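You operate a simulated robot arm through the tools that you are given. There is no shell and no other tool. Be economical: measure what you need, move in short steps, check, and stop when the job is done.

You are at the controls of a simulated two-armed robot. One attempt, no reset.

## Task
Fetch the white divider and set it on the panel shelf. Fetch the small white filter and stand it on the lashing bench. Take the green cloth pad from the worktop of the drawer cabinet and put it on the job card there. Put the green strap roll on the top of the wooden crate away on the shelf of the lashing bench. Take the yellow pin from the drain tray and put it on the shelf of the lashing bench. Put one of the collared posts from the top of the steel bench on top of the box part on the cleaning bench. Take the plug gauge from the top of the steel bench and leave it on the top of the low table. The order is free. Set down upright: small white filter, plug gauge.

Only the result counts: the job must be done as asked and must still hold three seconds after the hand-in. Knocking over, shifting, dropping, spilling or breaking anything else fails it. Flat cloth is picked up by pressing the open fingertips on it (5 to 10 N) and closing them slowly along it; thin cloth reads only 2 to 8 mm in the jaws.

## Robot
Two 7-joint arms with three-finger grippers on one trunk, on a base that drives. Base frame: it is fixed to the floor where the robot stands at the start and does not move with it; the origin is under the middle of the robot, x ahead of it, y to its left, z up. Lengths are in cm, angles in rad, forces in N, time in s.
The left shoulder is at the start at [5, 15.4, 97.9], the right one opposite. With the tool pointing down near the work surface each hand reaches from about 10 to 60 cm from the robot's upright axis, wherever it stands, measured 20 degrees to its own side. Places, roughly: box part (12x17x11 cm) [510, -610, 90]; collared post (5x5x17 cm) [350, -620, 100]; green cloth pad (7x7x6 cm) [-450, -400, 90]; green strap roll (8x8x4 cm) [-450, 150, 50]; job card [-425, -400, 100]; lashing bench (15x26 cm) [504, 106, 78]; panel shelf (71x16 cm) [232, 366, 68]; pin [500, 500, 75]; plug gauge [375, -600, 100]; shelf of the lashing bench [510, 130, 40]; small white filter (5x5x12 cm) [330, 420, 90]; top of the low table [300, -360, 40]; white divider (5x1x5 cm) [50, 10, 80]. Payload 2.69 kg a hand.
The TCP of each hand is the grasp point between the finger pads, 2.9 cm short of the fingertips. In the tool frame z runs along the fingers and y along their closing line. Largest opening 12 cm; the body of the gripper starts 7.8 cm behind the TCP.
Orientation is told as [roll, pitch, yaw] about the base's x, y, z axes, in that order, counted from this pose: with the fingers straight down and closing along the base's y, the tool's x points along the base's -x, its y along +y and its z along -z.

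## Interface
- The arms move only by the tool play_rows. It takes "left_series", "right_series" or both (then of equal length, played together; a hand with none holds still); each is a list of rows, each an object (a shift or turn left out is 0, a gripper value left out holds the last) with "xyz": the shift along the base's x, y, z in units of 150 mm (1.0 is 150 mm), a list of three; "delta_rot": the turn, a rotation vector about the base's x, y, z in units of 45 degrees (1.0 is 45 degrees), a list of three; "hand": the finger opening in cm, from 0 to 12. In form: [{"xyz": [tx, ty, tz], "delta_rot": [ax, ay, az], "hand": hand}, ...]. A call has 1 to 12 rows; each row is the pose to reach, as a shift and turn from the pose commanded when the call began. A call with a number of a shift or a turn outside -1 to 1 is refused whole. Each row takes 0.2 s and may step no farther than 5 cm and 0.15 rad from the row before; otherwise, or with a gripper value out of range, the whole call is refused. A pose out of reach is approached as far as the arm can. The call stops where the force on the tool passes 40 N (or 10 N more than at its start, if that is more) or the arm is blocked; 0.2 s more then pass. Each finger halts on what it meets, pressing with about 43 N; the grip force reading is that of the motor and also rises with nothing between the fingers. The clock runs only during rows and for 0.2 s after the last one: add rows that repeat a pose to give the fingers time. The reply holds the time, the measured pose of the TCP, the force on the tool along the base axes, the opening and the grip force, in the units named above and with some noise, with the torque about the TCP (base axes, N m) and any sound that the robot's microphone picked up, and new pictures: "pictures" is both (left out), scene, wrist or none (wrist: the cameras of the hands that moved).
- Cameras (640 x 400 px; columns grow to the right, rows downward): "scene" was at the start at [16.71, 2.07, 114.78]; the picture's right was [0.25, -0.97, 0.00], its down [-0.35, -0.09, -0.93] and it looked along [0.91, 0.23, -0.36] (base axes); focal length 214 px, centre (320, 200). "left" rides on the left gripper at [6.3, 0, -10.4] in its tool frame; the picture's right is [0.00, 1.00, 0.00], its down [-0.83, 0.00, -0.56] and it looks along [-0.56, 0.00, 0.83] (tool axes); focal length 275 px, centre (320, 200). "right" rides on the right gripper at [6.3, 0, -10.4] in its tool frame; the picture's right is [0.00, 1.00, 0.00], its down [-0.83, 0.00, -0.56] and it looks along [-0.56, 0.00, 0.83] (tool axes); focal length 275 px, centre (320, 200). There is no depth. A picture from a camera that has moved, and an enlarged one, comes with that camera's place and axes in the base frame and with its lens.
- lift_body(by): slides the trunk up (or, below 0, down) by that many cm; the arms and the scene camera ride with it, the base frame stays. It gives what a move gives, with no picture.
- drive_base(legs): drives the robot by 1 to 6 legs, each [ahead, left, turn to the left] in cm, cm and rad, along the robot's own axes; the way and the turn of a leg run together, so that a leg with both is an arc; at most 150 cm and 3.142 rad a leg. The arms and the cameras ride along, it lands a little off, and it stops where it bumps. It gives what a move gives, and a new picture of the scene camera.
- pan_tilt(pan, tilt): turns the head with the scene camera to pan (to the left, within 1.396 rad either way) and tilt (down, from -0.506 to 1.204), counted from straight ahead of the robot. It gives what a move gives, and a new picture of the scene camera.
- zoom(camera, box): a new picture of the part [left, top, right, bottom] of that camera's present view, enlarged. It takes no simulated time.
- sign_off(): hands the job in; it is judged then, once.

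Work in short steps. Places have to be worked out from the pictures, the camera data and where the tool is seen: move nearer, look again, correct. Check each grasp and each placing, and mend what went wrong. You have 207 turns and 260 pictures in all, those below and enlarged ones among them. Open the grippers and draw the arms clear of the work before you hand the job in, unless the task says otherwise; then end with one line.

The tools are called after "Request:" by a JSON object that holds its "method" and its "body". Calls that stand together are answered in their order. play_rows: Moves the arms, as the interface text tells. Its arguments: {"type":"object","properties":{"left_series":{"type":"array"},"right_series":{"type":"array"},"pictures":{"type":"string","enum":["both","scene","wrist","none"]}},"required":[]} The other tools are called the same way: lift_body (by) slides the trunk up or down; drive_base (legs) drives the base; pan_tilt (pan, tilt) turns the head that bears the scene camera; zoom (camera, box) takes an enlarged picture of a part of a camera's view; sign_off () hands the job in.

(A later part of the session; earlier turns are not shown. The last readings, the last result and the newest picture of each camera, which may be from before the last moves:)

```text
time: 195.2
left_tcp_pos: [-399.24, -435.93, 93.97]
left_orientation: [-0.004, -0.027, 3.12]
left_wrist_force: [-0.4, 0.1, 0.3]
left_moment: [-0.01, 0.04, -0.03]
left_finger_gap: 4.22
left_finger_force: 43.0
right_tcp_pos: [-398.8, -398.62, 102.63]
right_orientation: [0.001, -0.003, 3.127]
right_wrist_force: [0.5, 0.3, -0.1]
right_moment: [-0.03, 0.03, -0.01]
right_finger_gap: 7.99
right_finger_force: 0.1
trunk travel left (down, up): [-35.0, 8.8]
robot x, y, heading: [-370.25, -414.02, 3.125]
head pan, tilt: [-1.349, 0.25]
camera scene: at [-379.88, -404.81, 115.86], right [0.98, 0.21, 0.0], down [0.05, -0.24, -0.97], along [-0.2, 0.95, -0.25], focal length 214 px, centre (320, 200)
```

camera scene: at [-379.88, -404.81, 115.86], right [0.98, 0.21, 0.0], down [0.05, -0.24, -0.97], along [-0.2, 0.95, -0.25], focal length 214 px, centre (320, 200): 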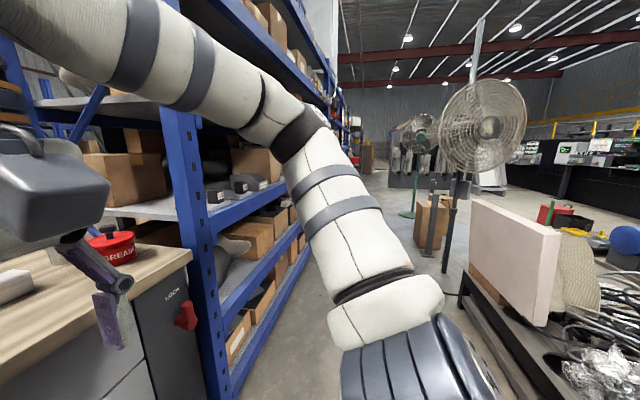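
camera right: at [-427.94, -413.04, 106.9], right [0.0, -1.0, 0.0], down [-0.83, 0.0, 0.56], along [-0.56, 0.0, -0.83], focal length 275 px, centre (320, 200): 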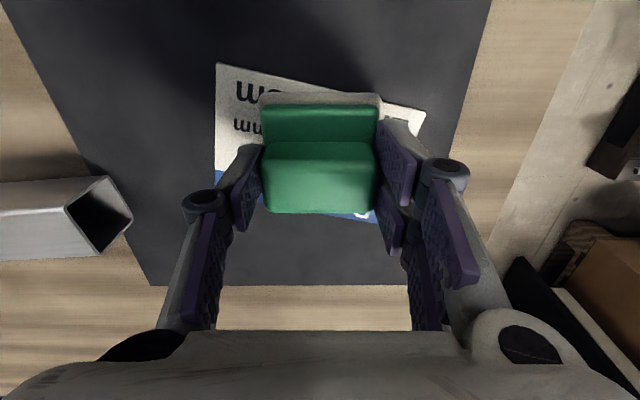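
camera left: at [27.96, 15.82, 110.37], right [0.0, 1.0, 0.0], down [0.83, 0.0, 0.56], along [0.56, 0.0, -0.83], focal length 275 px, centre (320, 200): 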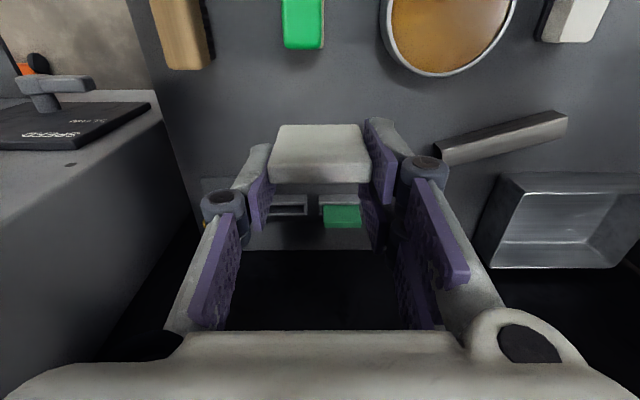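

Something behind touched at the end, so I step 3 cm forward, square the heading, and strafe right (north) along x about -372.

Request:
{"method": "drive_base", "body": {"legs": [[3, 0, 0.018], [0, -150, 0], [0, -60, 0]]}}

```text
time: 212.0
left_tcp_pos: [-403.58, -226.26, 94.0]
left_orientation: [-0.005, -0.026, -3.127]
left_wrist_force: [-0.8, -0.2, -0.4]
left_moment: [-0.01, -0.01, 0.0]
left_finger_gap: 4.25
left_finger_force: 43.4
right_tcp_pos: [-404.56, -188.95, 102.75]
right_orientation: [0.0, -0.004, -3.121]
right_wrist_force: [-1.3, 0.6, -0.7]
right_moment: [0.02, -0.03, 0.0]
right_finger_gap: 7.99
right_finger_force: 0.1
trunk travel left (down, up): [-35.0, 8.8]
robot x, y, heading: [-375.39, -202.93, -3.122]
head pan, tilt: [-1.349, 0.25]
camera scene: at [-385.36, -194.42, 115.86], right [0.97, 0.24, 0.0], down [0.06, -0.24, -0.97], along [-0.23, 0.94, -0.25], focal length 214 px, centre (320, 200)
```

scene: 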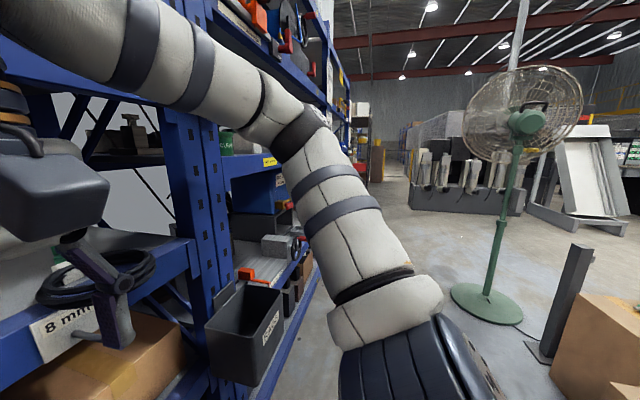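

Bins protrude a bit, but the hands are above them. I back 4 cm, square the heading, and continue north to about y 125.

Request:
{"method": "drive_base", "body": {"legs": [[-6, 0, -0.02], [0, -150, 0], [0, -150, 0], [0, -28, 0]]}}

Request:
{"method": "pan_tilt", "body": {"pan": -0.3, "tilt": 0.6}}

```text
time: 237.8
left_tcp_pos: [-391.98, 102.78, 94.03]
left_orientation: [-0.006, -0.027, 3.111]
left_wrist_force: [0.5, -0.1, -0.5]
left_moment: [0.0, 0.01, -0.01]
left_finger_gap: 4.22
left_finger_force: 43.5
right_tcp_pos: [-391.41, 140.15, 102.51]
right_orientation: [0.001, -0.004, 3.119]
right_wrist_force: [-0.1, 0.1, 0.8]
right_moment: [-0.01, 0.01, 0.01]
right_finger_gap: 8.0
right_finger_force: 0.0
trunk travel left (down, up): [-35.0, 8.8]
robot x, y, heading: [-362.5, 124.74, 3.118]
head pan, tilt: [-1.349, 0.25]
camera scene: at [-372.46, 133.76, 115.86], right [0.98, 0.2, 0.0], down [0.05, -0.24, -0.97], along [-0.19, 0.95, -0.25], focal length 214 px, centre (320, 200)
```

scene: 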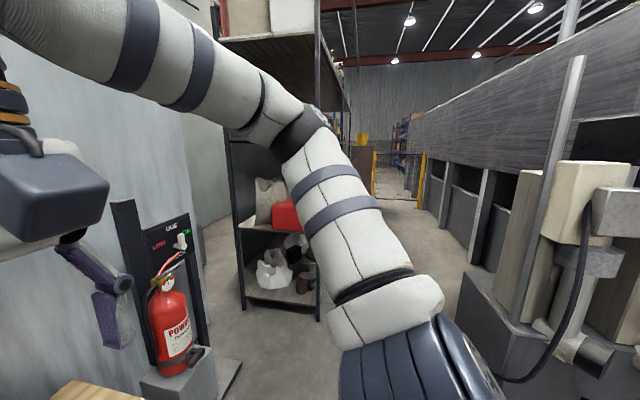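

```text
time: 239.1
left_tcp_pos: [-392.09, 102.72, 94.09]
left_orientation: [-0.005, -0.027, 3.112]
left_wrist_force: [0.5, 0.2, -0.5]
left_moment: [-0.03, -0.02, 0.04]
left_finger_gap: 4.23
left_finger_force: 42.4
right_tcp_pos: [-391.42, 140.02, 102.55]
right_orientation: [0.0, -0.003, 3.12]
right_wrist_force: [0.3, -1.0, 0.0]
right_moment: [-0.01, -0.01, 0.0]
right_finger_gap: 7.99
right_finger_force: 0.2
trunk travel left (down, up): [-35.0, 8.8]
robot x, y, heading: [-362.62, 124.72, 3.117]
head pan, tilt: [-0.3, 0.6]
camera scene: at [-379.0, 127.4, 112.64], right [0.32, 0.95, 0.0], down [0.54, -0.18, -0.83], along [-0.78, 0.26, -0.56], focal length 214 px, centre (320, 200)
```

scene: 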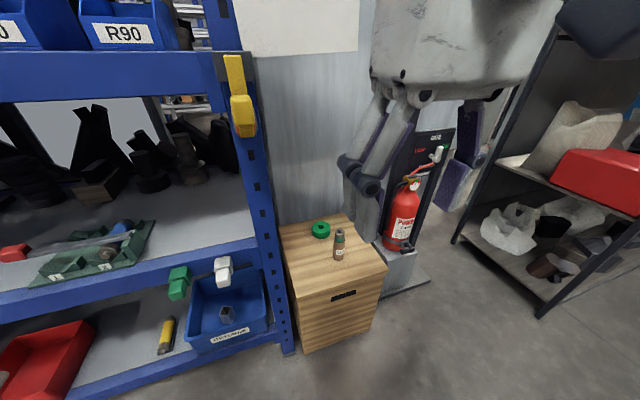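

The green strap roll lies flat on the crate at about (-443, 148.6, 50), with a bottle near (-429, 152). I lower the trunk, draw the left hand in, and then approach.

Request:
{"method": "lift_body", "body": {"by": -30}}

Request:
{"method": "play_rows", "body": {"left_series": [{"xyz": [0.3, 0, 0.0]}, {"xyz": [0.6, 0, 0.1]}, {"xyz": [0.75, 0, 0.2]}, {"xyz": [0.75, 0, 0.2]}], "right_series": [{"xyz": [0, 0, 0.0]}, {"xyz": [0, 0, 0], "hand": 10.5}, {"xyz": [0, 0, 0.0]}, {"xyz": [0, 0, 0]}], "pictures": "none"}}

Request:
{"method": "drive_base", "body": {"legs": [[0, -9, 0.02], [24, 0, 0]]}}

```text
time: 242.1
left_tcp_pos: [-392.11, 102.66, 64.07]
left_orientation: [-0.006, -0.027, 3.112]
left_wrist_force: [0.5, -1.0, -0.8]
left_moment: [0.02, -0.01, -0.01]
left_finger_gap: 4.21
left_finger_force: 43.1
right_tcp_pos: [-391.35, 139.89, 72.63]
right_orientation: [-0.003, -0.008, 3.126]
right_wrist_force: [2.3, 11.7, -9.2]
right_moment: [-1.1, 0.37, 0.27]
right_finger_gap: 7.99
right_finger_force: 0.1
trunk travel left (down, up): [-5.0, 38.8]
robot x, y, heading: [-362.81, 124.52, 3.119]
head pan, tilt: [-0.3, 0.6]
```

```text
time: 242.7
left_tcp_pos: [-385.12, 102.87, 66.31]
left_orientation: [-0.016, -0.068, 3.116]
left_wrist_force: [-3.1, 2.9, 0.0]
left_moment: [-0.07, -0.07, -0.04]
left_finger_gap: 4.23
left_finger_force: 43.0
left hand out of reach, approached as far as the arm can: row 1, 2, 3
right_tcp_pos: [-391.39, 139.98, 72.53]
right_orientation: [-0.002, -0.007, 3.121]
right_wrist_force: [2.4, 9.3, -5.0]
right_moment: [-0.98, 0.46, 0.25]
right_finger_gap: 10.52
right_finger_force: 0.1
trunk travel left (down, up): [-5.0, 38.8]
robot x, y, heading: [-362.67, 124.78, 3.113]
head pan, tilt: [-0.3, 0.6]
stopped in row 3 (left hand): the force on the tool passed its limit at 135 N (the readings are from after the stop); the commanded pose is now the measured one
```

```text
time: 245.4
left_tcp_pos: [-408.58, 111.58, 66.59]
left_orientation: [-0.014, -0.067, 3.136]
left_wrist_force: [-7.5, 2.6, -1.4]
left_moment: [-0.09, -0.12, -0.2]
left_finger_gap: 4.26
left_finger_force: 42.6
right_tcp_pos: [-415.33, 148.57, 72.62]
right_orientation: [0.0, -0.006, 3.138]
right_wrist_force: [-3.7, 14.2, -3.2]
right_moment: [-1.9, -0.26, 0.16]
right_finger_gap: 10.48
right_finger_force: 0.1
trunk travel left (down, up): [-5.0, 38.8]
robot x, y, heading: [-386.53, 134.1, 3.142]
head pan, tilt: [-0.3, 0.6]
camera scene: at [-412.62, 136.15, 80.38], right [0.28, 0.96, 0.0], down [0.53, -0.16, -0.83], along [-0.8, 0.23, -0.56], focal length 214 px, centre (320, 200)
```

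scene: 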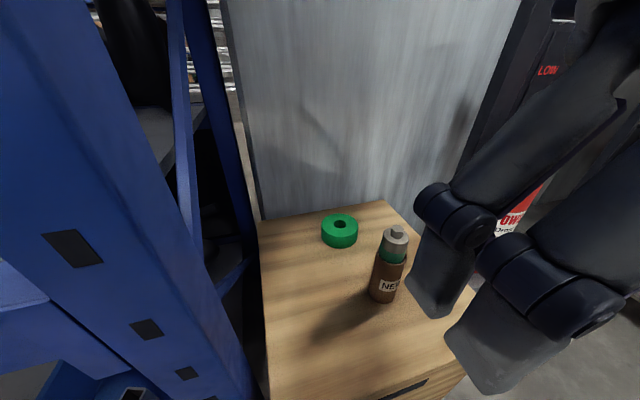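

Roll top is near (-440.8, 148, 54.5), with the bottle at (-428, 150) topping out near z 63. I move the right hand forward over the roll while yawing it -45° so its camera stays away from the bottle.

Request:
{"method": "play_rows", "body": {"right_series": [{"xyz": [-0.1, 0, 0.1], "delta_rot": [0, 0, -0.17]}, {"xyz": [-0.25, 0, 0.15], "delta_rot": [0, 0, -0.34]}, {"xyz": [-0.45, 0, 0.15], "delta_rot": [0, 0, -0.51]}, {"xyz": [-0.65, 0, 0.15], "delta_rot": [0, 0, -0.68]}, {"xyz": [-0.85, 0, 0.15], "delta_rot": [0, 0, -0.85]}, {"xyz": [-0.98, 0, 0.15], "delta_rot": [0, 0, -1.0]}, {"xyz": [-0.98, 0, 0.15], "delta_rot": [0, 0, -1.0]}], "pictures": "both"}}

```text
time: 245.9
left_tcp_pos: [-408.47, 111.74, 66.43]
left_orientation: [-0.015, -0.07, 3.136]
left_wrist_force: [-2.0, 0.5, 0.0]
left_moment: [0.01, -0.03, -0.04]
left_finger_gap: 4.23
left_finger_force: 43.2
right_tcp_pos: [-416.55, 148.44, 72.95]
right_orientation: [-0.005, -0.007, 3.025]
right_wrist_force: [11.6, 34.6, -5.7]
right_moment: [-4.42, 1.66, 1.2]
right_finger_gap: 10.48
right_finger_force: 0.1
right hand out of reach, approached as far as the arm can: row 1, 2
trunk travel left (down, up): [-5.0, 38.8]
robot x, y, heading: [-386.55, 133.91, 3.13]
head pan, tilt: [-0.3, 0.6]
stopped in row 2 (right hand): the force on the tool passed its limit at 60 N (the readings are from after the stop); the commanded pose is now the measured one
camera scene: at [-412.74, 135.71, 80.38], right [0.23, 0.97, 0.0], down [0.54, -0.13, -0.83], along [-0.81, 0.19, -0.56], focal length 214 px, centre (320, 200)
camera right: at [-410.27, 147.77, 83.45], right [-0.11, -0.99, -0.01], down [-0.82, 0.09, 0.56], along [-0.56, 0.07, -0.83], focal length 275 px, centre (320, 200)
```

scene: 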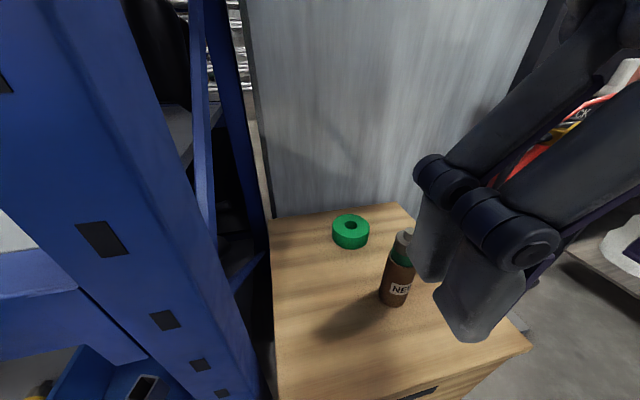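
right: 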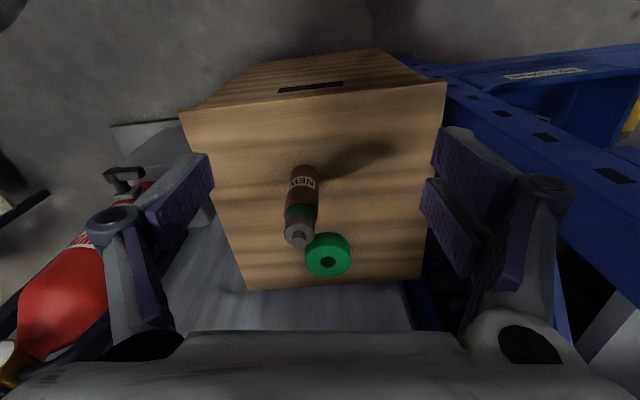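

With the trunk this low the body leans forward and the head crowds the hands. I raise it 16 cm again, which should free the contact.

Request:
{"method": "lift_body", "body": {"by": 16}}

Request:
{"method": "pan_tilt", "body": {"pan": 0, "tilt": 0.6}}

```text
time: 246.5
left_tcp_pos: [-406.82, 112.31, 68.21]
left_orientation: [-0.012, -0.073, 3.131]
left_wrist_force: [0.2, 0.3, -0.2]
left_moment: [-0.04, -0.01, 0.0]
left_finger_gap: 4.22
left_finger_force: 43.1
right_tcp_pos: [-414.56, 149.13, 74.67]
right_orientation: [-0.002, -0.011, 3.018]
right_wrist_force: [16.4, 41.6, 0.2]
right_moment: [-5.52, 2.19, 0.95]
right_finger_gap: 10.51
right_finger_force: 0.1
trunk travel left (down, up): [-6.6, 37.1]
robot x, y, heading: [-385.18, 134.07, 3.134]
head pan, tilt: [-0.3, 0.6]
stopped: the force on the tool passed its limit at 58 N (the readings are from after the stop); the commanded pose is now the measured one
```

```text
time: 247.3
left_tcp_pos: [-407.19, 112.79, 68.53]
left_orientation: [-0.003, -0.075, 3.13]
left_wrist_force: [0.4, 0.1, 0.1]
left_moment: [0.02, -0.01, -0.03]
left_finger_gap: 4.24
left_finger_force: 43.3
right_tcp_pos: [-415.14, 149.67, 74.59]
right_orientation: [0.005, -0.013, 3.018]
right_wrist_force: [-0.2, -0.1, -0.1]
right_moment: [0.01, -0.01, 0.0]
right_finger_gap: 10.5
right_finger_force: 0.0
trunk travel left (down, up): [-6.6, 37.1]
robot x, y, heading: [-385.95, 134.4, 3.136]
head pan, tilt: [0.0, 0.6]
camera scene: at [-409.94, 135.83, 80.75], right [0.12, 0.99, -0.01], down [0.69, -0.09, -0.72], along [-0.72, 0.08, -0.69], focal length 214 px, centre (320, 200)
```

scene: 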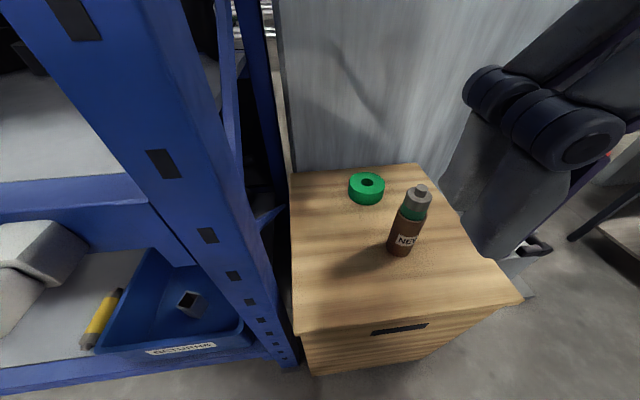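

Panning the head freed the contact. Now I raise the trunk.

Request:
{"method": "lift_body", "body": {"by": 14}}

Request:
{"method": "zoom", "body": {"camera": "scene", "box": [0, 0, 640, 400]}}

```text
time: 249.0
left_tcp_pos: [-407.29, 112.27, 82.21]
left_orientation: [-0.007, -0.072, 3.134]
left_wrist_force: [-0.7, -0.1, -1.3]
left_moment: [0.02, 0.01, -0.02]
left_finger_gap: 4.2
left_finger_force: 43.1
right_tcp_pos: [-415.29, 149.2, 88.46]
right_orientation: [-0.003, -0.008, 3.019]
right_wrist_force: [0.8, -0.2, -0.1]
right_moment: [0.0, 0.01, -0.02]
right_finger_gap: 10.49
right_finger_force: 0.0
trunk travel left (down, up): [-20.6, 23.1]
robot x, y, heading: [-385.68, 133.8, 3.14]
head pan, tilt: [0.0, 0.6]
```

```text
1.00 times, centred on (320, 200) of scene (not enlarged: the box is as wide or as high as the picture)
camera zoom: at [-404.36, 135.27, 95.72], right [0.12, 0.99, -0.01], down [0.76, -0.1, -0.64], along [-0.64, 0.07, -0.77], focal length 214 px, centre (320, 200)
```

zoom: 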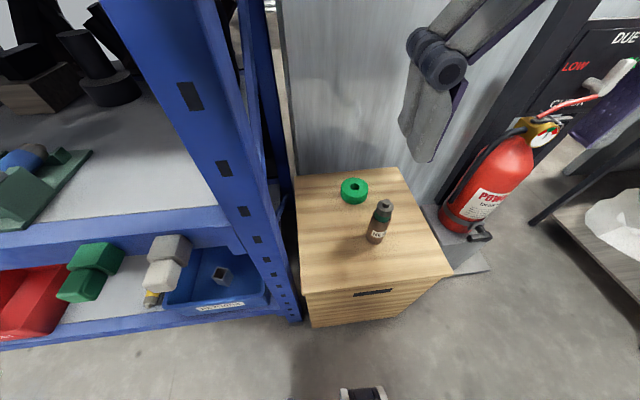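

Now the right hand moves forward over the roll at a safe height with the -45° yaw.

Request:
{"method": "play_rows", "body": {"right_series": [{"xyz": [-0.15, 0, 0], "delta_rot": [0, 0, -0.15]}, {"xyz": [-0.3, 0, 0], "delta_rot": [0, 0, -0.3]}, {"xyz": [-0.5, 0, -0.1], "delta_rot": [0, 0, -0.45]}, {"xyz": [-0.7, 0, -0.2], "delta_rot": [0, 0, -0.6]}, {"xyz": [-0.9, 0, -0.35], "delta_rot": [0, 0, -0.75]}, {"xyz": [-0.98, 0, -0.5], "delta_rot": [0, 0, -0.85]}, {"xyz": [-0.98, 0, -0.7], "delta_rot": [0, 0, -0.85]}, {"xyz": [-0.98, 0, -0.7], "delta_rot": [0, 0, -0.85]}], "pictures": "both"}}

```text
time: 250.8
left_tcp_pos: [-407.92, 112.3, 82.16]
left_orientation: [-0.009, -0.064, 3.134]
left_wrist_force: [-0.4, -0.6, 0.4]
left_moment: [0.04, -0.03, 0.01]
left_finger_gap: 4.24
left_finger_force: 42.8
right_tcp_pos: [-430.67, 149.14, 77.72]
right_orientation: [-0.004, 0.004, 2.348]
right_wrist_force: [0.1, -1.3, 0.8]
right_moment: [-0.04, 0.03, 0.01]
right_finger_gap: 10.48
right_finger_force: 0.1
trunk travel left (down, up): [-20.6, 23.1]
robot x, y, heading: [-385.74, 134.0, 3.134]
head pan, tilt: [0.0, 0.6]
camera scene: at [-406.27, 135.43, 97.7], right [0.13, 0.99, -0.01], down [0.58, -0.08, -0.81], along [-0.8, 0.1, -0.59], focal length 214 px, centre (320, 200)
camera right: at [-426.32, 144.71, 88.25], right [-0.71, -0.71, -0.01], down [-0.59, 0.59, 0.55], along [-0.39, 0.39, -0.83], focal length 275 px, centre (320, 200)
```

scene: 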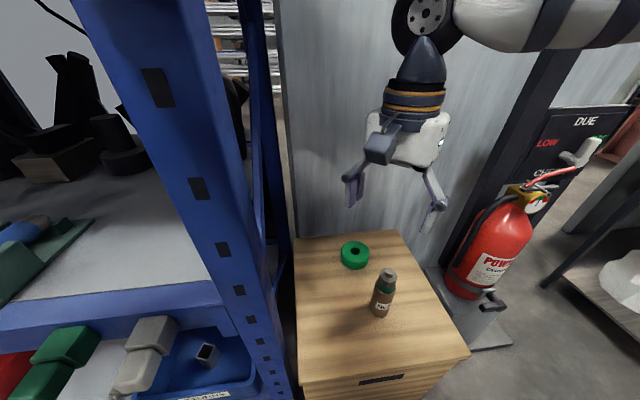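
right: 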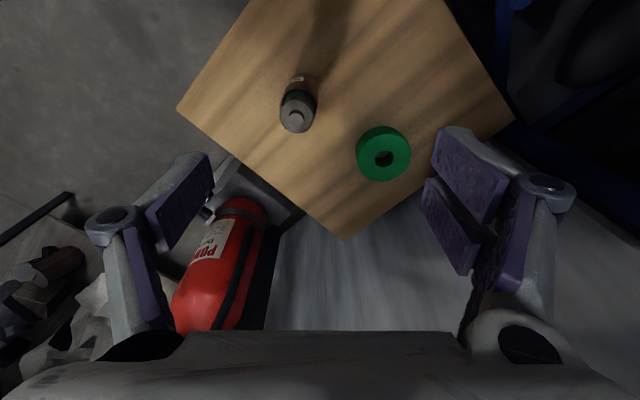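

Roll centre is about (-442.8, 149.2), well clear of the bottle. I move over it and descend to z 64.

Request:
{"method": "play_rows", "body": {"right_series": [{"xyz": [-0.25, 0, 0]}, {"xyz": [-0.5, 0, 0]}, {"xyz": [-0.8, 0, 0]}, {"xyz": [-0.8, 0, -0.3]}, {"xyz": [-0.8, 0, -0.6]}, {"xyz": [-0.8, 0, -0.9]}, {"xyz": [-0.8, 0, -0.9]}], "pictures": "both"}}

```text
time: 252.4
left_tcp_pos: [-407.83, 112.27, 82.15]
left_orientation: [-0.008, -0.064, 3.133]
left_wrist_force: [0.2, -1.0, 0.3]
left_moment: [0.0, -0.05, 0.01]
left_finger_gap: 4.23
left_finger_force: 43.2
right_tcp_pos: [-442.49, 149.07, 64.22]
right_orientation: [-0.005, 0.004, 2.352]
right_wrist_force: [-0.3, 0.2, -0.5]
right_moment: [-0.02, 0.01, 0.02]
right_finger_gap: 10.51
right_finger_force: 0.1
trunk travel left (down, up): [-20.6, 23.1]
robot x, y, heading: [-385.63, 133.88, 3.133]
head pan, tilt: [0.0, 0.6]
camera scene: at [-406.23, 135.42, 97.73], right [0.13, 0.99, -0.01], down [0.58, -0.08, -0.81], along [-0.81, 0.1, -0.58], focal length 214 px, centre (320, 200)
camera right: at [-438.18, 144.63, 74.64], right [-0.71, -0.71, 0.0], down [-0.59, 0.59, 0.55], along [-0.39, 0.39, -0.83], focal length 275 px, centre (320, 200)
```

scene: 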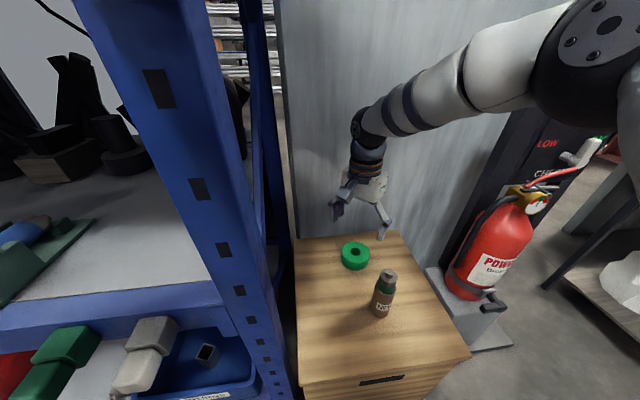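
right: 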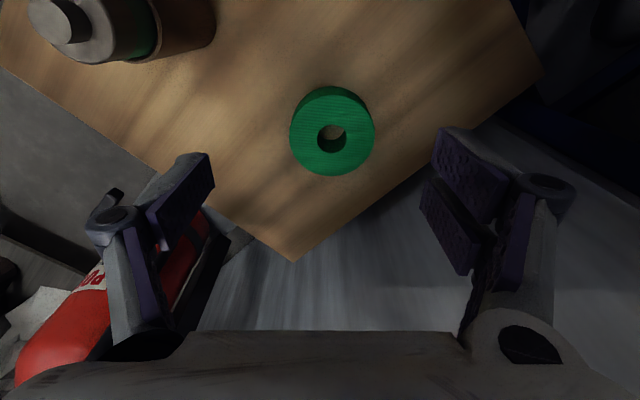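

Apparent size puts the roll top nearer z 50.3, so its centre is at (-445.5, 150.2). I shift there and descend to TCP about 52 first.

Request:
{"method": "play_rows", "body": {"right_series": [{"xyz": [-0.2, 0.073, -0.1]}, {"xyz": [-0.2, 0.073, -0.4]}, {"xyz": [-0.2, 0.073, -0.65]}, {"xyz": [-0.2, 0.073, -0.8]}, {"xyz": [-0.2, 0.073, -0.8]}], "pictures": "wrist"}}

```text
time: 253.6
left_tcp_pos: [-407.88, 112.2, 82.17]
left_orientation: [-0.009, -0.065, 3.132]
left_wrist_force: [-0.4, 0.2, -0.2]
left_moment: [-0.01, 0.01, -0.04]
left_finger_gap: 4.22
left_finger_force: 42.9
right_tcp_pos: [-445.7, 149.86, 52.17]
right_orientation: [-0.006, 0.002, 2.352]
right_wrist_force: [0.1, 0.3, -0.2]
right_moment: [-0.01, -0.01, -0.01]
right_finger_gap: 10.5
right_finger_force: 0.2
trunk travel left (down, up): [-20.6, 23.1]
robot x, y, heading: [-385.76, 133.65, 3.137]
head pan, tilt: [0.0, 0.6]
camera right: at [-441.28, 145.49, 62.65], right [-0.71, -0.71, 0.0], down [-0.59, 0.59, 0.55], along [-0.39, 0.39, -0.83], focal length 275 px, centre (320, 200)
```

right: 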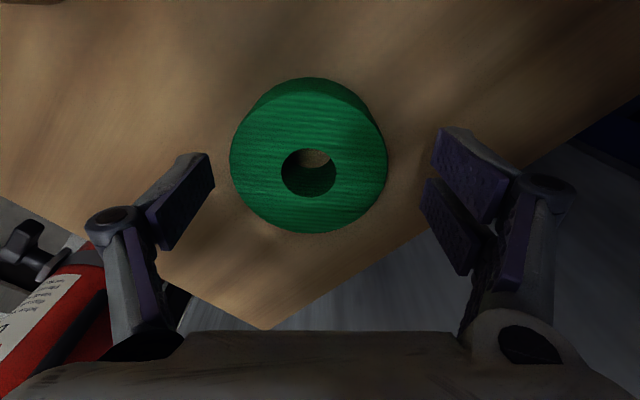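

Well centred. I go down 2.2 cm with a slight y shift and close.

Request:
{"method": "play_rows", "body": {"right_series": [{"xyz": [0.01, 0.035, -0.08]}, {"xyz": [0.01, 0.035, -0.14]}, {"xyz": [0.01, 0.035, -0.14], "hand": 8.5}, {"xyz": [0.01, 0.035, -0.14], "hand": 7}, {"xyz": [0.01, 0.035, -0.14], "hand": 7}], "pictures": "wrist"}}

```text
time: 254.8
left_tcp_pos: [-407.97, 112.3, 82.15]
left_orientation: [-0.009, -0.064, 3.133]
left_wrist_force: [0.4, 0.3, -0.7]
left_moment: [-0.01, -0.03, 0.02]
left_finger_gap: 4.25
left_finger_force: 42.7
right_tcp_pos: [-445.45, 150.49, 50.29]
right_orientation: [-0.005, 0.004, 2.351]
right_wrist_force: [1.1, 2.0, 2.8]
right_moment: [0.18, -0.2, 0.02]
right_finger_gap: 7.9
right_finger_force: 42.8
trunk travel left (down, up): [-20.6, 23.1]
robot x, y, heading: [-385.63, 134.21, 3.133]
head pan, tilt: [0.0, 0.6]
camera right: at [-441.13, 146.08, 60.71], right [-0.71, -0.71, 0.0], down [-0.59, 0.59, 0.55], along [-0.39, 0.39, -0.83], focal length 275 px, centre (320, 200)
```

right: 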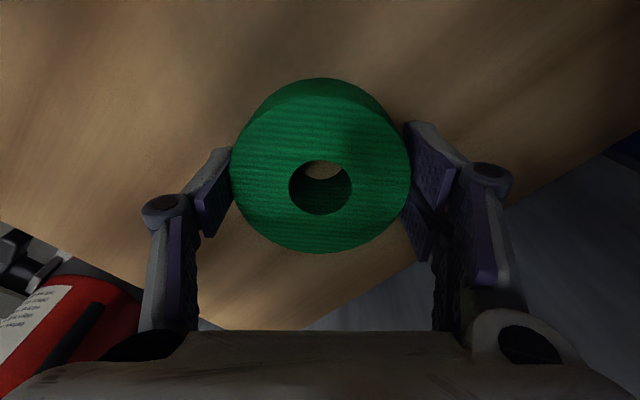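

Grip is firm. I lift straight up about 28 cm.

Request:
{"method": "play_rows", "body": {"right_series": [{"xyz": [0, 0, 0.2]}, {"xyz": [0, 0, 0.5]}, {"xyz": [0, 0, 0.8]}, {"xyz": [0, 0, 0.98]}], "pictures": "none"}}

Request:
{"method": "play_rows", "body": {"right_series": [{"xyz": [0, 0, 0.3]}, {"xyz": [0, 0, 0.6]}, {"xyz": [0, 0, 0.9]}, {"xyz": [0, 0, 0.9]}], "pictures": "none"}}

Request:
{"method": "drive_base", "body": {"legs": [[-25, 0, 0]]}}

```text
time: 255.8
left_tcp_pos: [-407.76, 112.3, 82.03]
left_orientation: [-0.009, -0.063, 3.134]
left_wrist_force: [0.2, -0.7, -0.2]
left_moment: [0.0, -0.01, -0.05]
left_finger_gap: 4.23
left_finger_force: 42.8
right_tcp_pos: [-445.4, 150.85, 65.05]
right_orientation: [-0.005, 0.004, 2.351]
right_wrist_force: [0.2, -0.5, -1.8]
right_moment: [0.0, 0.0, -0.01]
right_finger_gap: 7.86
right_finger_force: 43.1
trunk travel left (down, up): [-20.6, 23.1]
robot x, y, heading: [-385.88, 134.17, 3.135]
head pan, tilt: [0.0, 0.6]
```

```text
time: 256.8
left_tcp_pos: [-407.84, 112.22, 82.14]
left_orientation: [-0.007, -0.065, 3.131]
left_wrist_force: [0.0, -0.4, -0.6]
left_moment: [-0.02, -0.01, 0.02]
left_finger_gap: 4.23
left_finger_force: 43.2
right_tcp_pos: [-445.57, 150.68, 78.38]
right_orientation: [-0.004, 0.004, 2.35]
right_wrist_force: [-0.8, -0.8, -1.4]
right_moment: [0.01, 0.0, 0.02]
right_finger_gap: 7.85
right_finger_force: 43.3
trunk travel left (down, up): [-20.6, 23.1]
robot x, y, heading: [-385.49, 133.72, 3.137]
head pan, tilt: [0.0, 0.6]
```

```text
time: 258.6
left_tcp_pos: [-382.27, 111.59, 81.93]
left_orientation: [-0.014, -0.066, 3.133]
left_wrist_force: [0.2, -0.4, 0.0]
left_moment: [-0.01, 0.0, 0.01]
left_finger_gap: 4.22
left_finger_force: 42.7
right_tcp_pos: [-420.0, 150.05, 78.45]
right_orientation: [-0.01, 0.0, 2.35]
right_wrist_force: [0.7, -0.4, -0.5]
right_moment: [0.0, 0.0, 0.04]
right_finger_gap: 7.87
right_finger_force: 43.3
trunk travel left (down, up): [-20.6, 23.1]
robot x, y, heading: [-360.13, 133.54, 3.135]
head pan, tilt: [0.0, 0.6]
camera scene: at [-380.75, 133.63, 97.94], right [0.01, 1.0, 0.0], down [0.56, 0.0, -0.83], along [-0.83, 0.01, -0.56], focal length 214 px, centre (320, 200)
```

scene: 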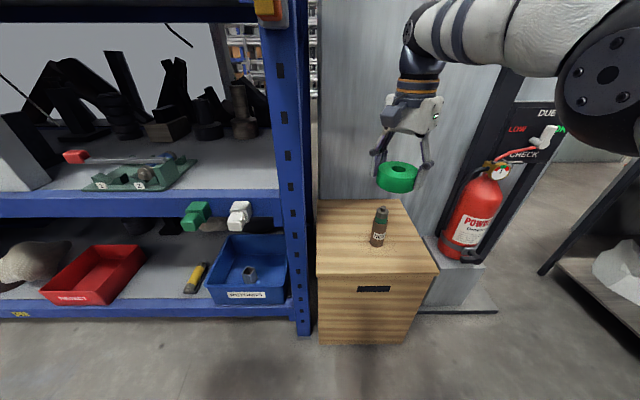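

Both loads are held. I restore the trunk height and bring the hands to the travel pose, undoing the yaw.

Request:
{"method": "lift_body", "body": {"by": 14}}

Request:
{"method": "play_rows", "body": {"right_series": [{"xyz": [0.15, 0, 0], "delta_rot": [0, 0, 0.15]}, {"xyz": [0.35, 0, 0], "delta_rot": [0, 0, 0.3]}, {"xyz": [0.55, 0, 0], "delta_rot": [0, 0, 0.45]}, {"xyz": [0.75, 0, 0], "delta_rot": [0, 0, 0.6]}, {"xyz": [0.9, 0, 0], "delta_rot": [0, 0, 0.75]}, {"xyz": [0.98, 0, 0], "delta_rot": [0, 0, 0.9]}, {"xyz": [0.98, 0, 0], "delta_rot": [0, 0, 1.0]}], "left_series": [{"xyz": [-0.1, 0, 0]}, {"xyz": [-0.3, 0, 0]}, {"xyz": [-0.45, 0, 0]}, {"xyz": [-0.45, 0, 0]}, {"xyz": [-0.45, 0, 0]}, {"xyz": [-0.45, 0, 0]}, {"xyz": [-0.45, 0, 0]}], "pictures": "none"}}

Request:
{"method": "play_rows", "body": {"right_series": [{"xyz": [0.3, 0, 0]}, {"xyz": [0.6, 0, 0]}, {"xyz": [0.9, 0, 0]}, {"xyz": [0.98, 0, 0]}, {"xyz": [0.98, 0, 0]}], "pictures": "none"}}

Request:
{"method": "drive_base", "body": {"legs": [[-60, 0, 0], [-50, 50, 0], [0, 0, 3.14]]}}

```text
time: 260.2
left_tcp_pos: [-381.58, 111.67, 96.14]
left_orientation: [-0.014, -0.076, 3.13]
left_wrist_force: [0.4, 0.0, 0.0]
left_moment: [-0.04, 0.01, 0.0]
left_finger_gap: 4.24
left_finger_force: 43.2
right_tcp_pos: [-417.1, 150.19, 89.49]
right_orientation: [-0.057, 0.042, 2.349]
right_wrist_force: [-0.2, 0.8, -1.4]
right_moment: [-0.02, 0.0, 0.01]
right_finger_gap: 7.83
right_finger_force: 42.3
trunk travel left (down, up): [-34.4, 9.4]
robot x, y, heading: [-359.81, 133.61, 3.133]
head pan, tilt: [0.0, 0.6]
stopped: the arm was blocked; the commanded pose is now the measured one
```

```text
time: 261.8
left_tcp_pos: [-388.88, 111.51, 95.77]
left_orientation: [-0.013, -0.07, 3.132]
left_wrist_force: [-0.2, 0.3, -0.6]
left_moment: [0.02, 0.02, 0.07]
left_finger_gap: 4.26
left_finger_force: 43.5
right_tcp_pos: [-403.0, 149.97, 89.3]
right_orientation: [-0.056, 0.04, 3.137]
right_wrist_force: [-0.6, -0.1, -2.0]
right_moment: [-0.01, 0.0, 0.04]
right_finger_gap: 7.83
right_finger_force: 42.4
trunk travel left (down, up): [-34.4, 9.4]
robot x, y, heading: [-360.05, 133.84, 3.139]
head pan, tilt: [0.0, 0.6]
```

```text
time: 263.0
left_tcp_pos: [-388.87, 111.58, 95.74]
left_orientation: [-0.013, -0.071, 3.134]
left_wrist_force: [0.5, -0.1, 0.1]
left_moment: [-0.03, 0.0, -0.02]
left_finger_gap: 4.22
left_finger_force: 42.3
right_tcp_pos: [-388.26, 150.04, 89.39]
right_orientation: [-0.057, 0.043, 3.137]
right_wrist_force: [0.4, -0.1, -1.1]
right_moment: [-0.01, -0.02, -0.04]
right_finger_gap: 7.77
right_finger_force: 42.9
trunk travel left (down, up): [-34.4, 9.4]
robot x, y, heading: [-359.85, 133.56, 3.135]
head pan, tilt: [0.0, 0.6]
```

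```text
time: 277.5
left_tcp_pos: [-219.77, 105.94, 95.64]
left_orientation: [-0.015, -0.069, -0.035]
left_wrist_force: [-0.2, -0.1, 0.3]
left_moment: [0.01, 0.02, 0.01]
left_finger_gap: 4.24
left_finger_force: 43.5
right_tcp_pos: [-221.4, 67.55, 89.44]
right_orientation: [-0.056, 0.04, -0.032]
right_wrist_force: [0.3, -0.4, -2.1]
right_moment: [0.0, 0.01, -0.02]
right_finger_gap: 7.76
right_finger_force: 42.9
trunk travel left (down, up): [-34.4, 9.4]
robot x, y, heading: [-249.48, 84.69, -0.032]
head pan, tilt: [0.0, 0.6]
camera scene: at [-232.25, 83.78, 111.95], right [-0.03, -1.0, 0.0], down [-0.56, 0.02, -0.83], along [0.82, -0.03, -0.56], focal length 214 px, centre (320, 200)
```

scene: 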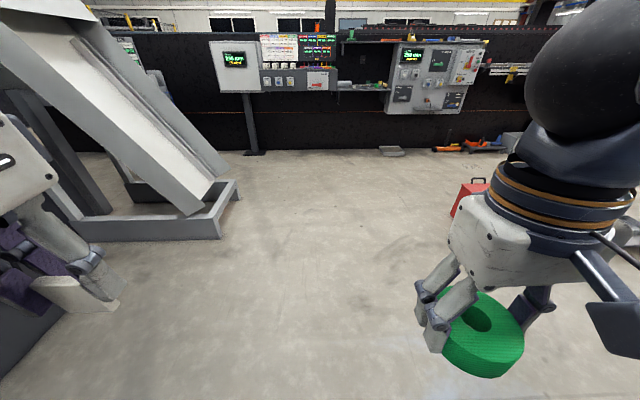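

The way east is clear. I drive to x about -48, then strafe right (south) along the machine while facing east.

Request:
{"method": "drive_base", "body": {"legs": [[150, -25, 0.032], [50, -10, 0], [0, -150, 0], [0, -150, 0], [0, -45, 0]]}}

Request:
{"method": "pan_tilt", "body": {"pan": 0, "tilt": 0.25}}

```text
refused: leg 1 is longer than a leg can be; nothing moved
```

```text
time: 278.4
left_tcp_pos: [-219.74, 105.97, 95.68]
left_orientation: [-0.012, -0.069, -0.038]
left_wrist_force: [0.2, 0.0, -0.1]
left_moment: [-0.01, 0.01, 0.03]
left_finger_gap: 4.2
left_finger_force: 42.4
right_tcp_pos: [-221.37, 67.49, 89.37]
right_orientation: [-0.055, 0.04, -0.031]
right_wrist_force: [0.1, -0.2, -2.8]
right_moment: [0.01, -0.01, 0.0]
right_finger_gap: 7.77
right_finger_force: 42.9
trunk travel left (down, up): [-34.4, 9.4]
robot x, y, heading: [-248.87, 84.32, -0.034]
head pan, tilt: [0.0, 0.25]
camera scene: at [-231.75, 83.76, 115.16], right [-0.03, -1.0, 0.0], down [-0.25, 0.01, -0.97], along [0.97, -0.03, -0.25], focal length 214 px, centre (320, 200)
```

scene: 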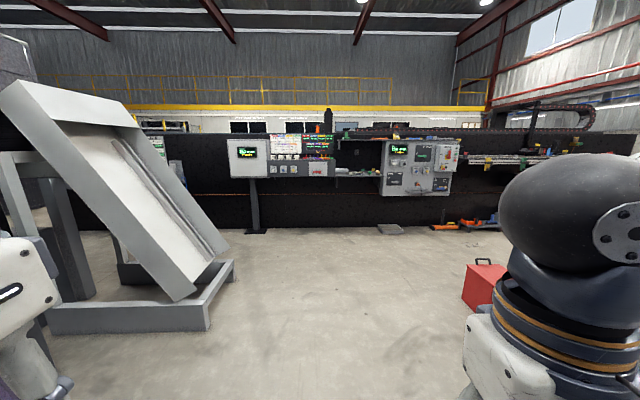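

The first leg was slightly too long, so I split it.

Request:
{"method": "drive_base", "body": {"legs": [[130, -22, 0.032], [71, -13, 0], [0, -150, 0], [0, -150, 0], [0, -45, 0]]}}

```text
time: 314.6
left_tcp_pos: [-5.65, -269.51, 95.64]
left_orientation: [-0.014, -0.069, 0.049]
left_wrist_force: [-0.1, 0.2, 0.0]
left_moment: [0.03, -0.04, 0.04]
left_finger_gap: 4.25
left_finger_force: 43.0
right_tcp_pos: [-4.07, -307.9, 89.41]
right_orientation: [-0.056, 0.042, 0.053]
right_wrist_force: [0.0, 0.5, -1.1]
right_moment: [0.06, -0.01, -0.03]
right_finger_gap: 7.75
right_finger_force: 42.7
trunk travel left (down, up): [-34.4, 9.4]
robot x, y, heading: [-33.2, -293.4, 0.05]
head pan, tilt: [0.0, 0.25]
camera scene: at [-15.86, -292.71, 115.17], right [0.05, -1.0, 0.0], down [-0.25, -0.01, -0.97], along [0.97, 0.05, -0.25], focal length 214 px, centre (320, 200)
```

scene: 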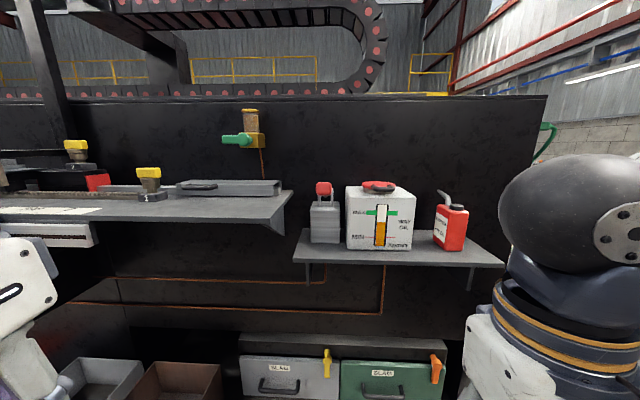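

The machine ends near y -370. I look to the right for the passage around its end.

Request:
{"method": "pan_tilt", "body": {"pan": -0.9, "tilt": 0.35}}

```text
time: 315.8
left_tcp_pos: [-5.68, -269.55, 95.79]
left_orientation: [-0.014, -0.069, 0.049]
left_wrist_force: [-0.5, 0.6, -0.3]
left_moment: [-0.01, 0.02, 0.01]
left_finger_gap: 4.23
left_finger_force: 43.1
right_tcp_pos: [-4.07, -307.99, 89.37]
right_orientation: [-0.056, 0.042, 0.051]
right_wrist_force: [-0.2, -0.9, -0.8]
right_moment: [0.01, 0.01, -0.01]
right_finger_gap: 7.76
right_finger_force: 43.3
trunk travel left (down, up): [-34.4, 9.4]
robot x, y, heading: [-33.38, -293.26, 0.054]
head pan, tilt: [-0.901, 0.351]
camera scene: at [-19.04, -300.15, 114.23], right [-0.75, -0.66, 0.0], down [-0.23, 0.26, -0.94], along [0.62, -0.71, -0.34], focal length 214 px, centre (320, 200)
```

scene: 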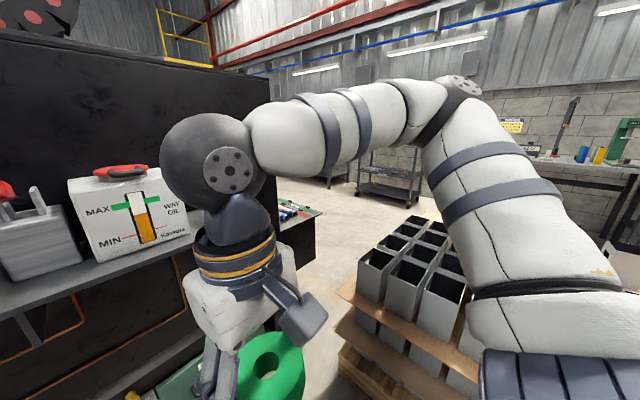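

I zoom in on the gap beside the machine end to judge passability.

Request:
{"method": "zoom", "body": {"camera": "scene", "box": [240, 140, 480, 400]}}

```text
1.54 times, centred on (360, 270) of scene
camera zoom: at [-19.04, -300.15, 114.23], right [-0.75, -0.66, 0.0], down [-0.23, 0.26, -0.94], along [0.62, -0.71, -0.34], focal length 330 px, centre (258, 92)
```

zoom: 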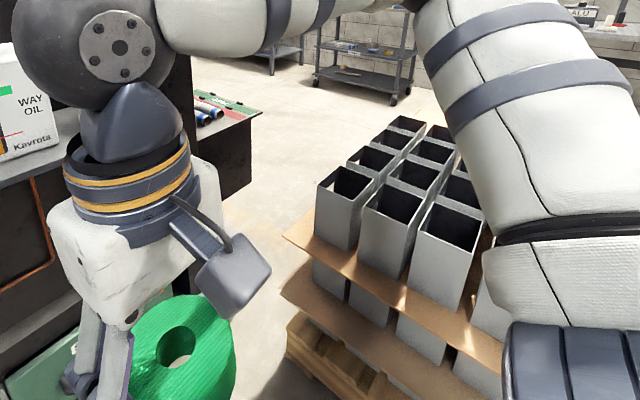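

My hand hides the gap. I back up a bit and turn the body toward the south-east for a clear central view.

Request:
{"method": "drive_base", "body": {"legs": [[-28, 0, 0], [0, 0, -0.95]]}}

Request:
{"method": "pan_tilt", "body": {"pan": 0, "tilt": 0.35}}

```text
time: 320.1
left_tcp_pos: [-25.44, -302.8, 95.72]
left_orientation: [-0.012, -0.071, -0.888]
left_wrist_force: [0.3, 0.5, 0.6]
left_moment: [-0.01, 0.01, 0.03]
left_finger_gap: 4.25
left_finger_force: 43.0
right_tcp_pos: [-55.5, -326.89, 89.38]
right_orientation: [-0.056, 0.041, -0.888]
right_wrist_force: [0.0, -0.5, -1.2]
right_moment: [0.0, -0.01, 0.01]
right_finger_gap: 7.76
right_finger_force: 42.7
trunk travel left (down, up): [-34.4, 9.4]
robot x, y, heading: [-60.73, -294.91, -0.889]
head pan, tilt: [-0.901, 0.351]
camera scene: at [-57.83, -310.27, 114.23], right [-0.98, 0.22, 0.0], down [0.07, 0.34, -0.94], along [-0.2, -0.92, -0.34], focal length 214 px, centre (320, 200)
```

scene: 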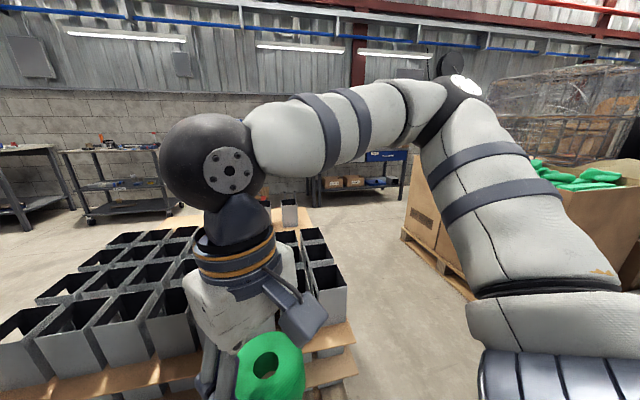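

```text
time: 321.3
left_tcp_pos: [-25.47, -302.83, 95.66]
left_orientation: [-0.013, -0.07, -0.889]
left_wrist_force: [0.2, -0.6, -0.3]
left_moment: [-0.01, 0.0, -0.01]
left_finger_gap: 4.22
left_finger_force: 42.4
right_tcp_pos: [-55.55, -326.82, 89.39]
right_orientation: [-0.056, 0.043, -0.887]
right_wrist_force: [-0.7, -0.5, -1.5]
right_moment: [-0.02, -0.01, 0.0]
right_finger_gap: 7.73
right_finger_force: 43.3
trunk travel left (down, up): [-34.4, 9.4]
robot x, y, heading: [-60.66, -294.8, -0.885]
head pan, tilt: [0.0, 0.351]
camera scene: at [-49.95, -308.41, 114.23], right [-0.78, -0.63, 0.0], down [-0.22, 0.27, -0.94], along [0.59, -0.73, -0.34], focal length 214 px, centre (320, 200)
```

scene: 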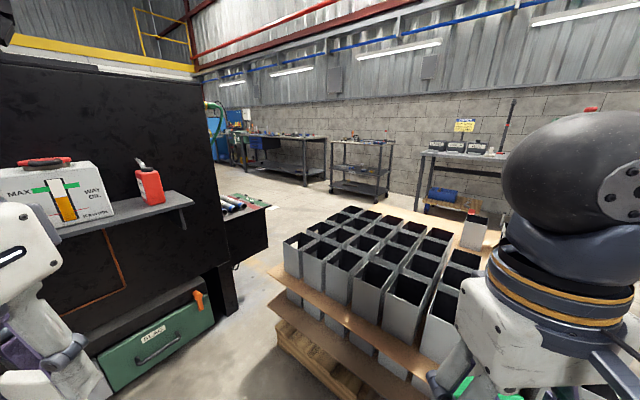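

Gap east of the bin pallet is only about 35 cm, so too tight. I check the floor south of the pallet for another way.

Request:
{"method": "zoom", "body": {"camera": "scene", "box": [200, 100, 520, 300]}}

```text
2.00 times, centred on (360, 200) of scene
camera zoom: at [-49.95, -308.41, 114.23], right [-0.78, -0.63, 0.0], down [-0.22, 0.27, -0.94], along [0.59, -0.73, -0.34], focal length 429 px, centre (240, 200)
```

zoom: 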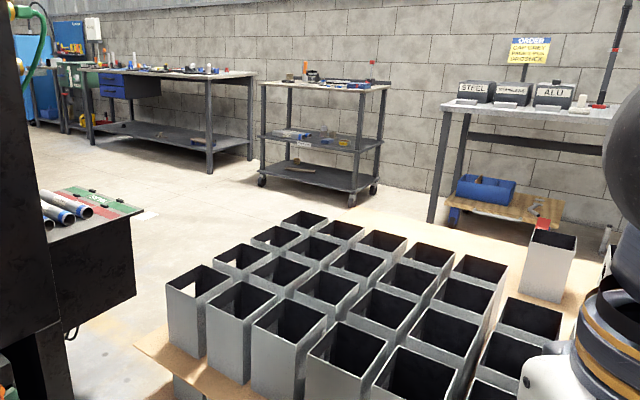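

That sheet belongs to the bin pallet, which ends near y -500, and the benches begin near -585. So I can go around its west side: face south, move over to x about -137, and drive down to y about -540.

Request:
{"method": "drive_base", "body": {"legs": [[0, 0, -0.685], [16, 0, 0], [0, -76, 0]]}}

```text
time: 330.4
left_tcp_pos: [-113.28, -339.64, 95.74]
left_orientation: [-0.015, -0.069, -1.559]
left_wrist_force: [-0.6, 0.2, -0.3]
left_moment: [-0.02, 0.01, 0.0]
left_finger_gap: 4.24
left_finger_force: 43.0
right_tcp_pos: [-151.8, -339.79, 89.36]
right_orientation: [-0.056, 0.041, -1.558]
right_wrist_force: [0.3, -0.5, -1.9]
right_moment: [0.02, 0.01, 0.0]
right_finger_gap: 7.74
right_finger_force: 43.1
trunk travel left (down, up): [-34.4, 9.4]
robot x, y, heading: [-135.74, -311.46, -1.558]
head pan, tilt: [0.0, 0.351]
camera scene: at [-135.77, -328.86, 114.23], right [-1.0, -0.01, 0.0], down [0.0, 0.34, -0.94], along [0.01, -0.94, -0.34], focal length 214 px, centre (320, 200)
```

scene: 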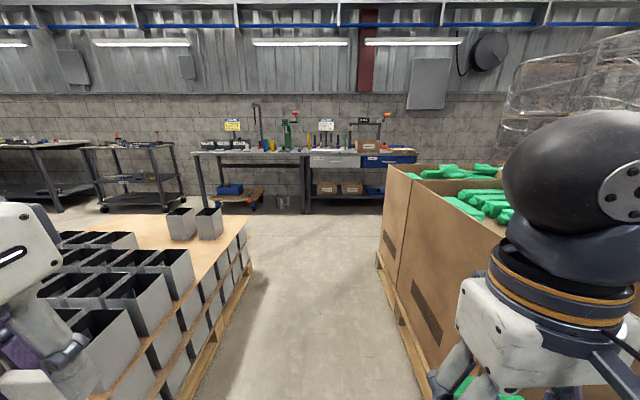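

Lane centre is x about -131 and the passage behind the pallet spans y -486 to -586. I drive down to y about -538 and then turn east.

Request:
{"method": "drive_base", "body": {"legs": [[149, 5, -0.01], [78, 0, 0], [0, 0, 1.57]]}}

```text
time: 345.4
left_tcp_pos: [-99.25, -512.05, 95.81]
left_orientation: [-0.014, -0.069, 0.064]
left_wrist_force: [-0.3, 0.2, -0.4]
left_moment: [-0.03, 0.02, 0.05]
left_finger_gap: 4.23
left_finger_force: 42.3
right_tcp_pos: [-96.99, -550.44, 89.46]
right_orientation: [-0.056, 0.041, 0.068]
right_wrist_force: [-0.2, -0.9, -2.1]
right_moment: [0.0, -0.03, 0.01]
right_finger_gap: 7.73
right_finger_force: 43.1
trunk travel left (down, up): [-34.4, 9.4]
robot x, y, heading: [-126.22, -536.5, 0.065]
head pan, tilt: [0.0, 0.351]
camera scene: at [-109.03, -535.38, 114.23], right [0.07, -1.0, 0.0], down [-0.34, -0.02, -0.94], along [0.94, 0.06, -0.34], focal length 214 px, centre (320, 200)
```

scene: 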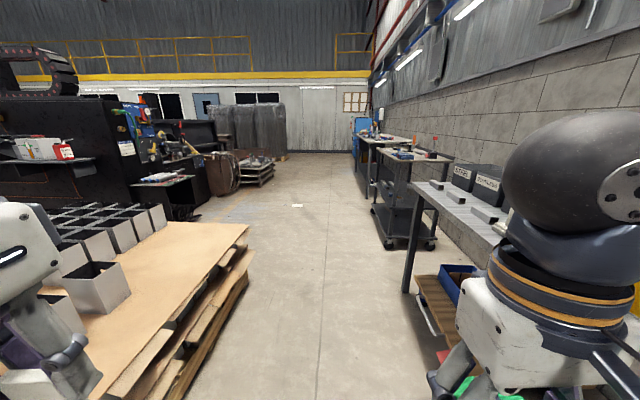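

Clear lane to the east along the wall benches. I drive on to x about 110 and look around.

Request:
{"method": "drive_base", "body": {"legs": [[120, 0, -0.05], [120, 0, 0]]}}

```text
time: 357.0
left_tcp_pos: [140.09, -511.07, 95.82]
left_orientation: [-0.013, -0.068, 0.002]
left_wrist_force: [-0.3, -0.1, -0.9]
left_moment: [-0.01, 0.0, 0.01]
left_finger_gap: 4.21
left_finger_force: 42.6
right_tcp_pos: [139.8, -549.4, 89.33]
right_orientation: [-0.057, 0.041, 0.003]
right_wrist_force: [-0.3, 1.1, -1.7]
right_moment: [-0.01, -0.01, -0.02]
right_finger_gap: 7.74
right_finger_force: 43.6
trunk travel left (down, up): [-34.4, 9.4]
robot x, y, heading: [111.74, -533.28, 0.001]
head pan, tilt: [0.0, 0.351]
camera scene: at [128.78, -533.57, 114.22], right [0.0, -1.0, 0.0], down [-0.34, 0.0, -0.94], along [0.94, 0.0, -0.34], focal length 214 px, centre (320, 200)
```

scene: 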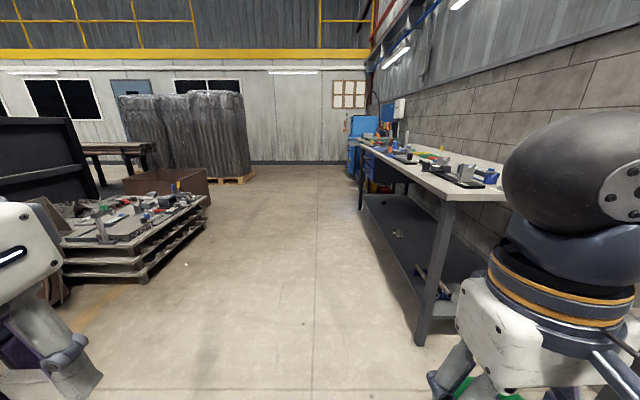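

This is the steel bench on the right. I continue east to about x 400 and turn north to find the way to the lashing bench.

Request:
{"method": "drive_base", "body": {"legs": [[140, 6, 0], [140, 6, 0], [0, 0, 1.57]]}}

```text
time: 374.4
left_tcp_pos: [368.91, -495.45, 95.89]
left_orientation: [-0.013, -0.069, 1.553]
left_wrist_force: [-1.0, -0.7, 0.1]
left_moment: [-0.02, 0.0, 0.0]
left_finger_gap: 4.22
left_finger_force: 43.0
right_tcp_pos: [407.27, -496.44, 89.31]
right_orientation: [-0.055, 0.041, 1.558]
right_wrist_force: [0.4, 1.0, -1.1]
right_moment: [0.0, -0.03, 0.02]
right_finger_gap: 7.75
right_finger_force: 43.4
trunk travel left (down, up): [-34.4, 9.4]
robot x, y, heading: [390.82, -524.42, 1.554]
head pan, tilt: [0.0, 0.351]
camera scene: at [391.05, -507.41, 114.23], right [1.0, -0.02, 0.0], down [-0.01, -0.34, -0.94], along [0.02, 0.94, -0.34], focal length 214 px, centre (320, 200)
```

scene: 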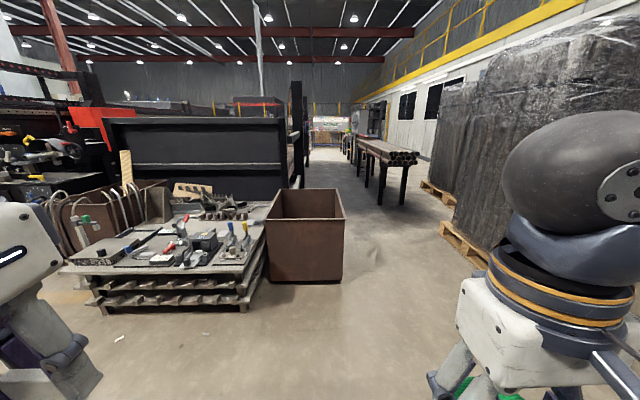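

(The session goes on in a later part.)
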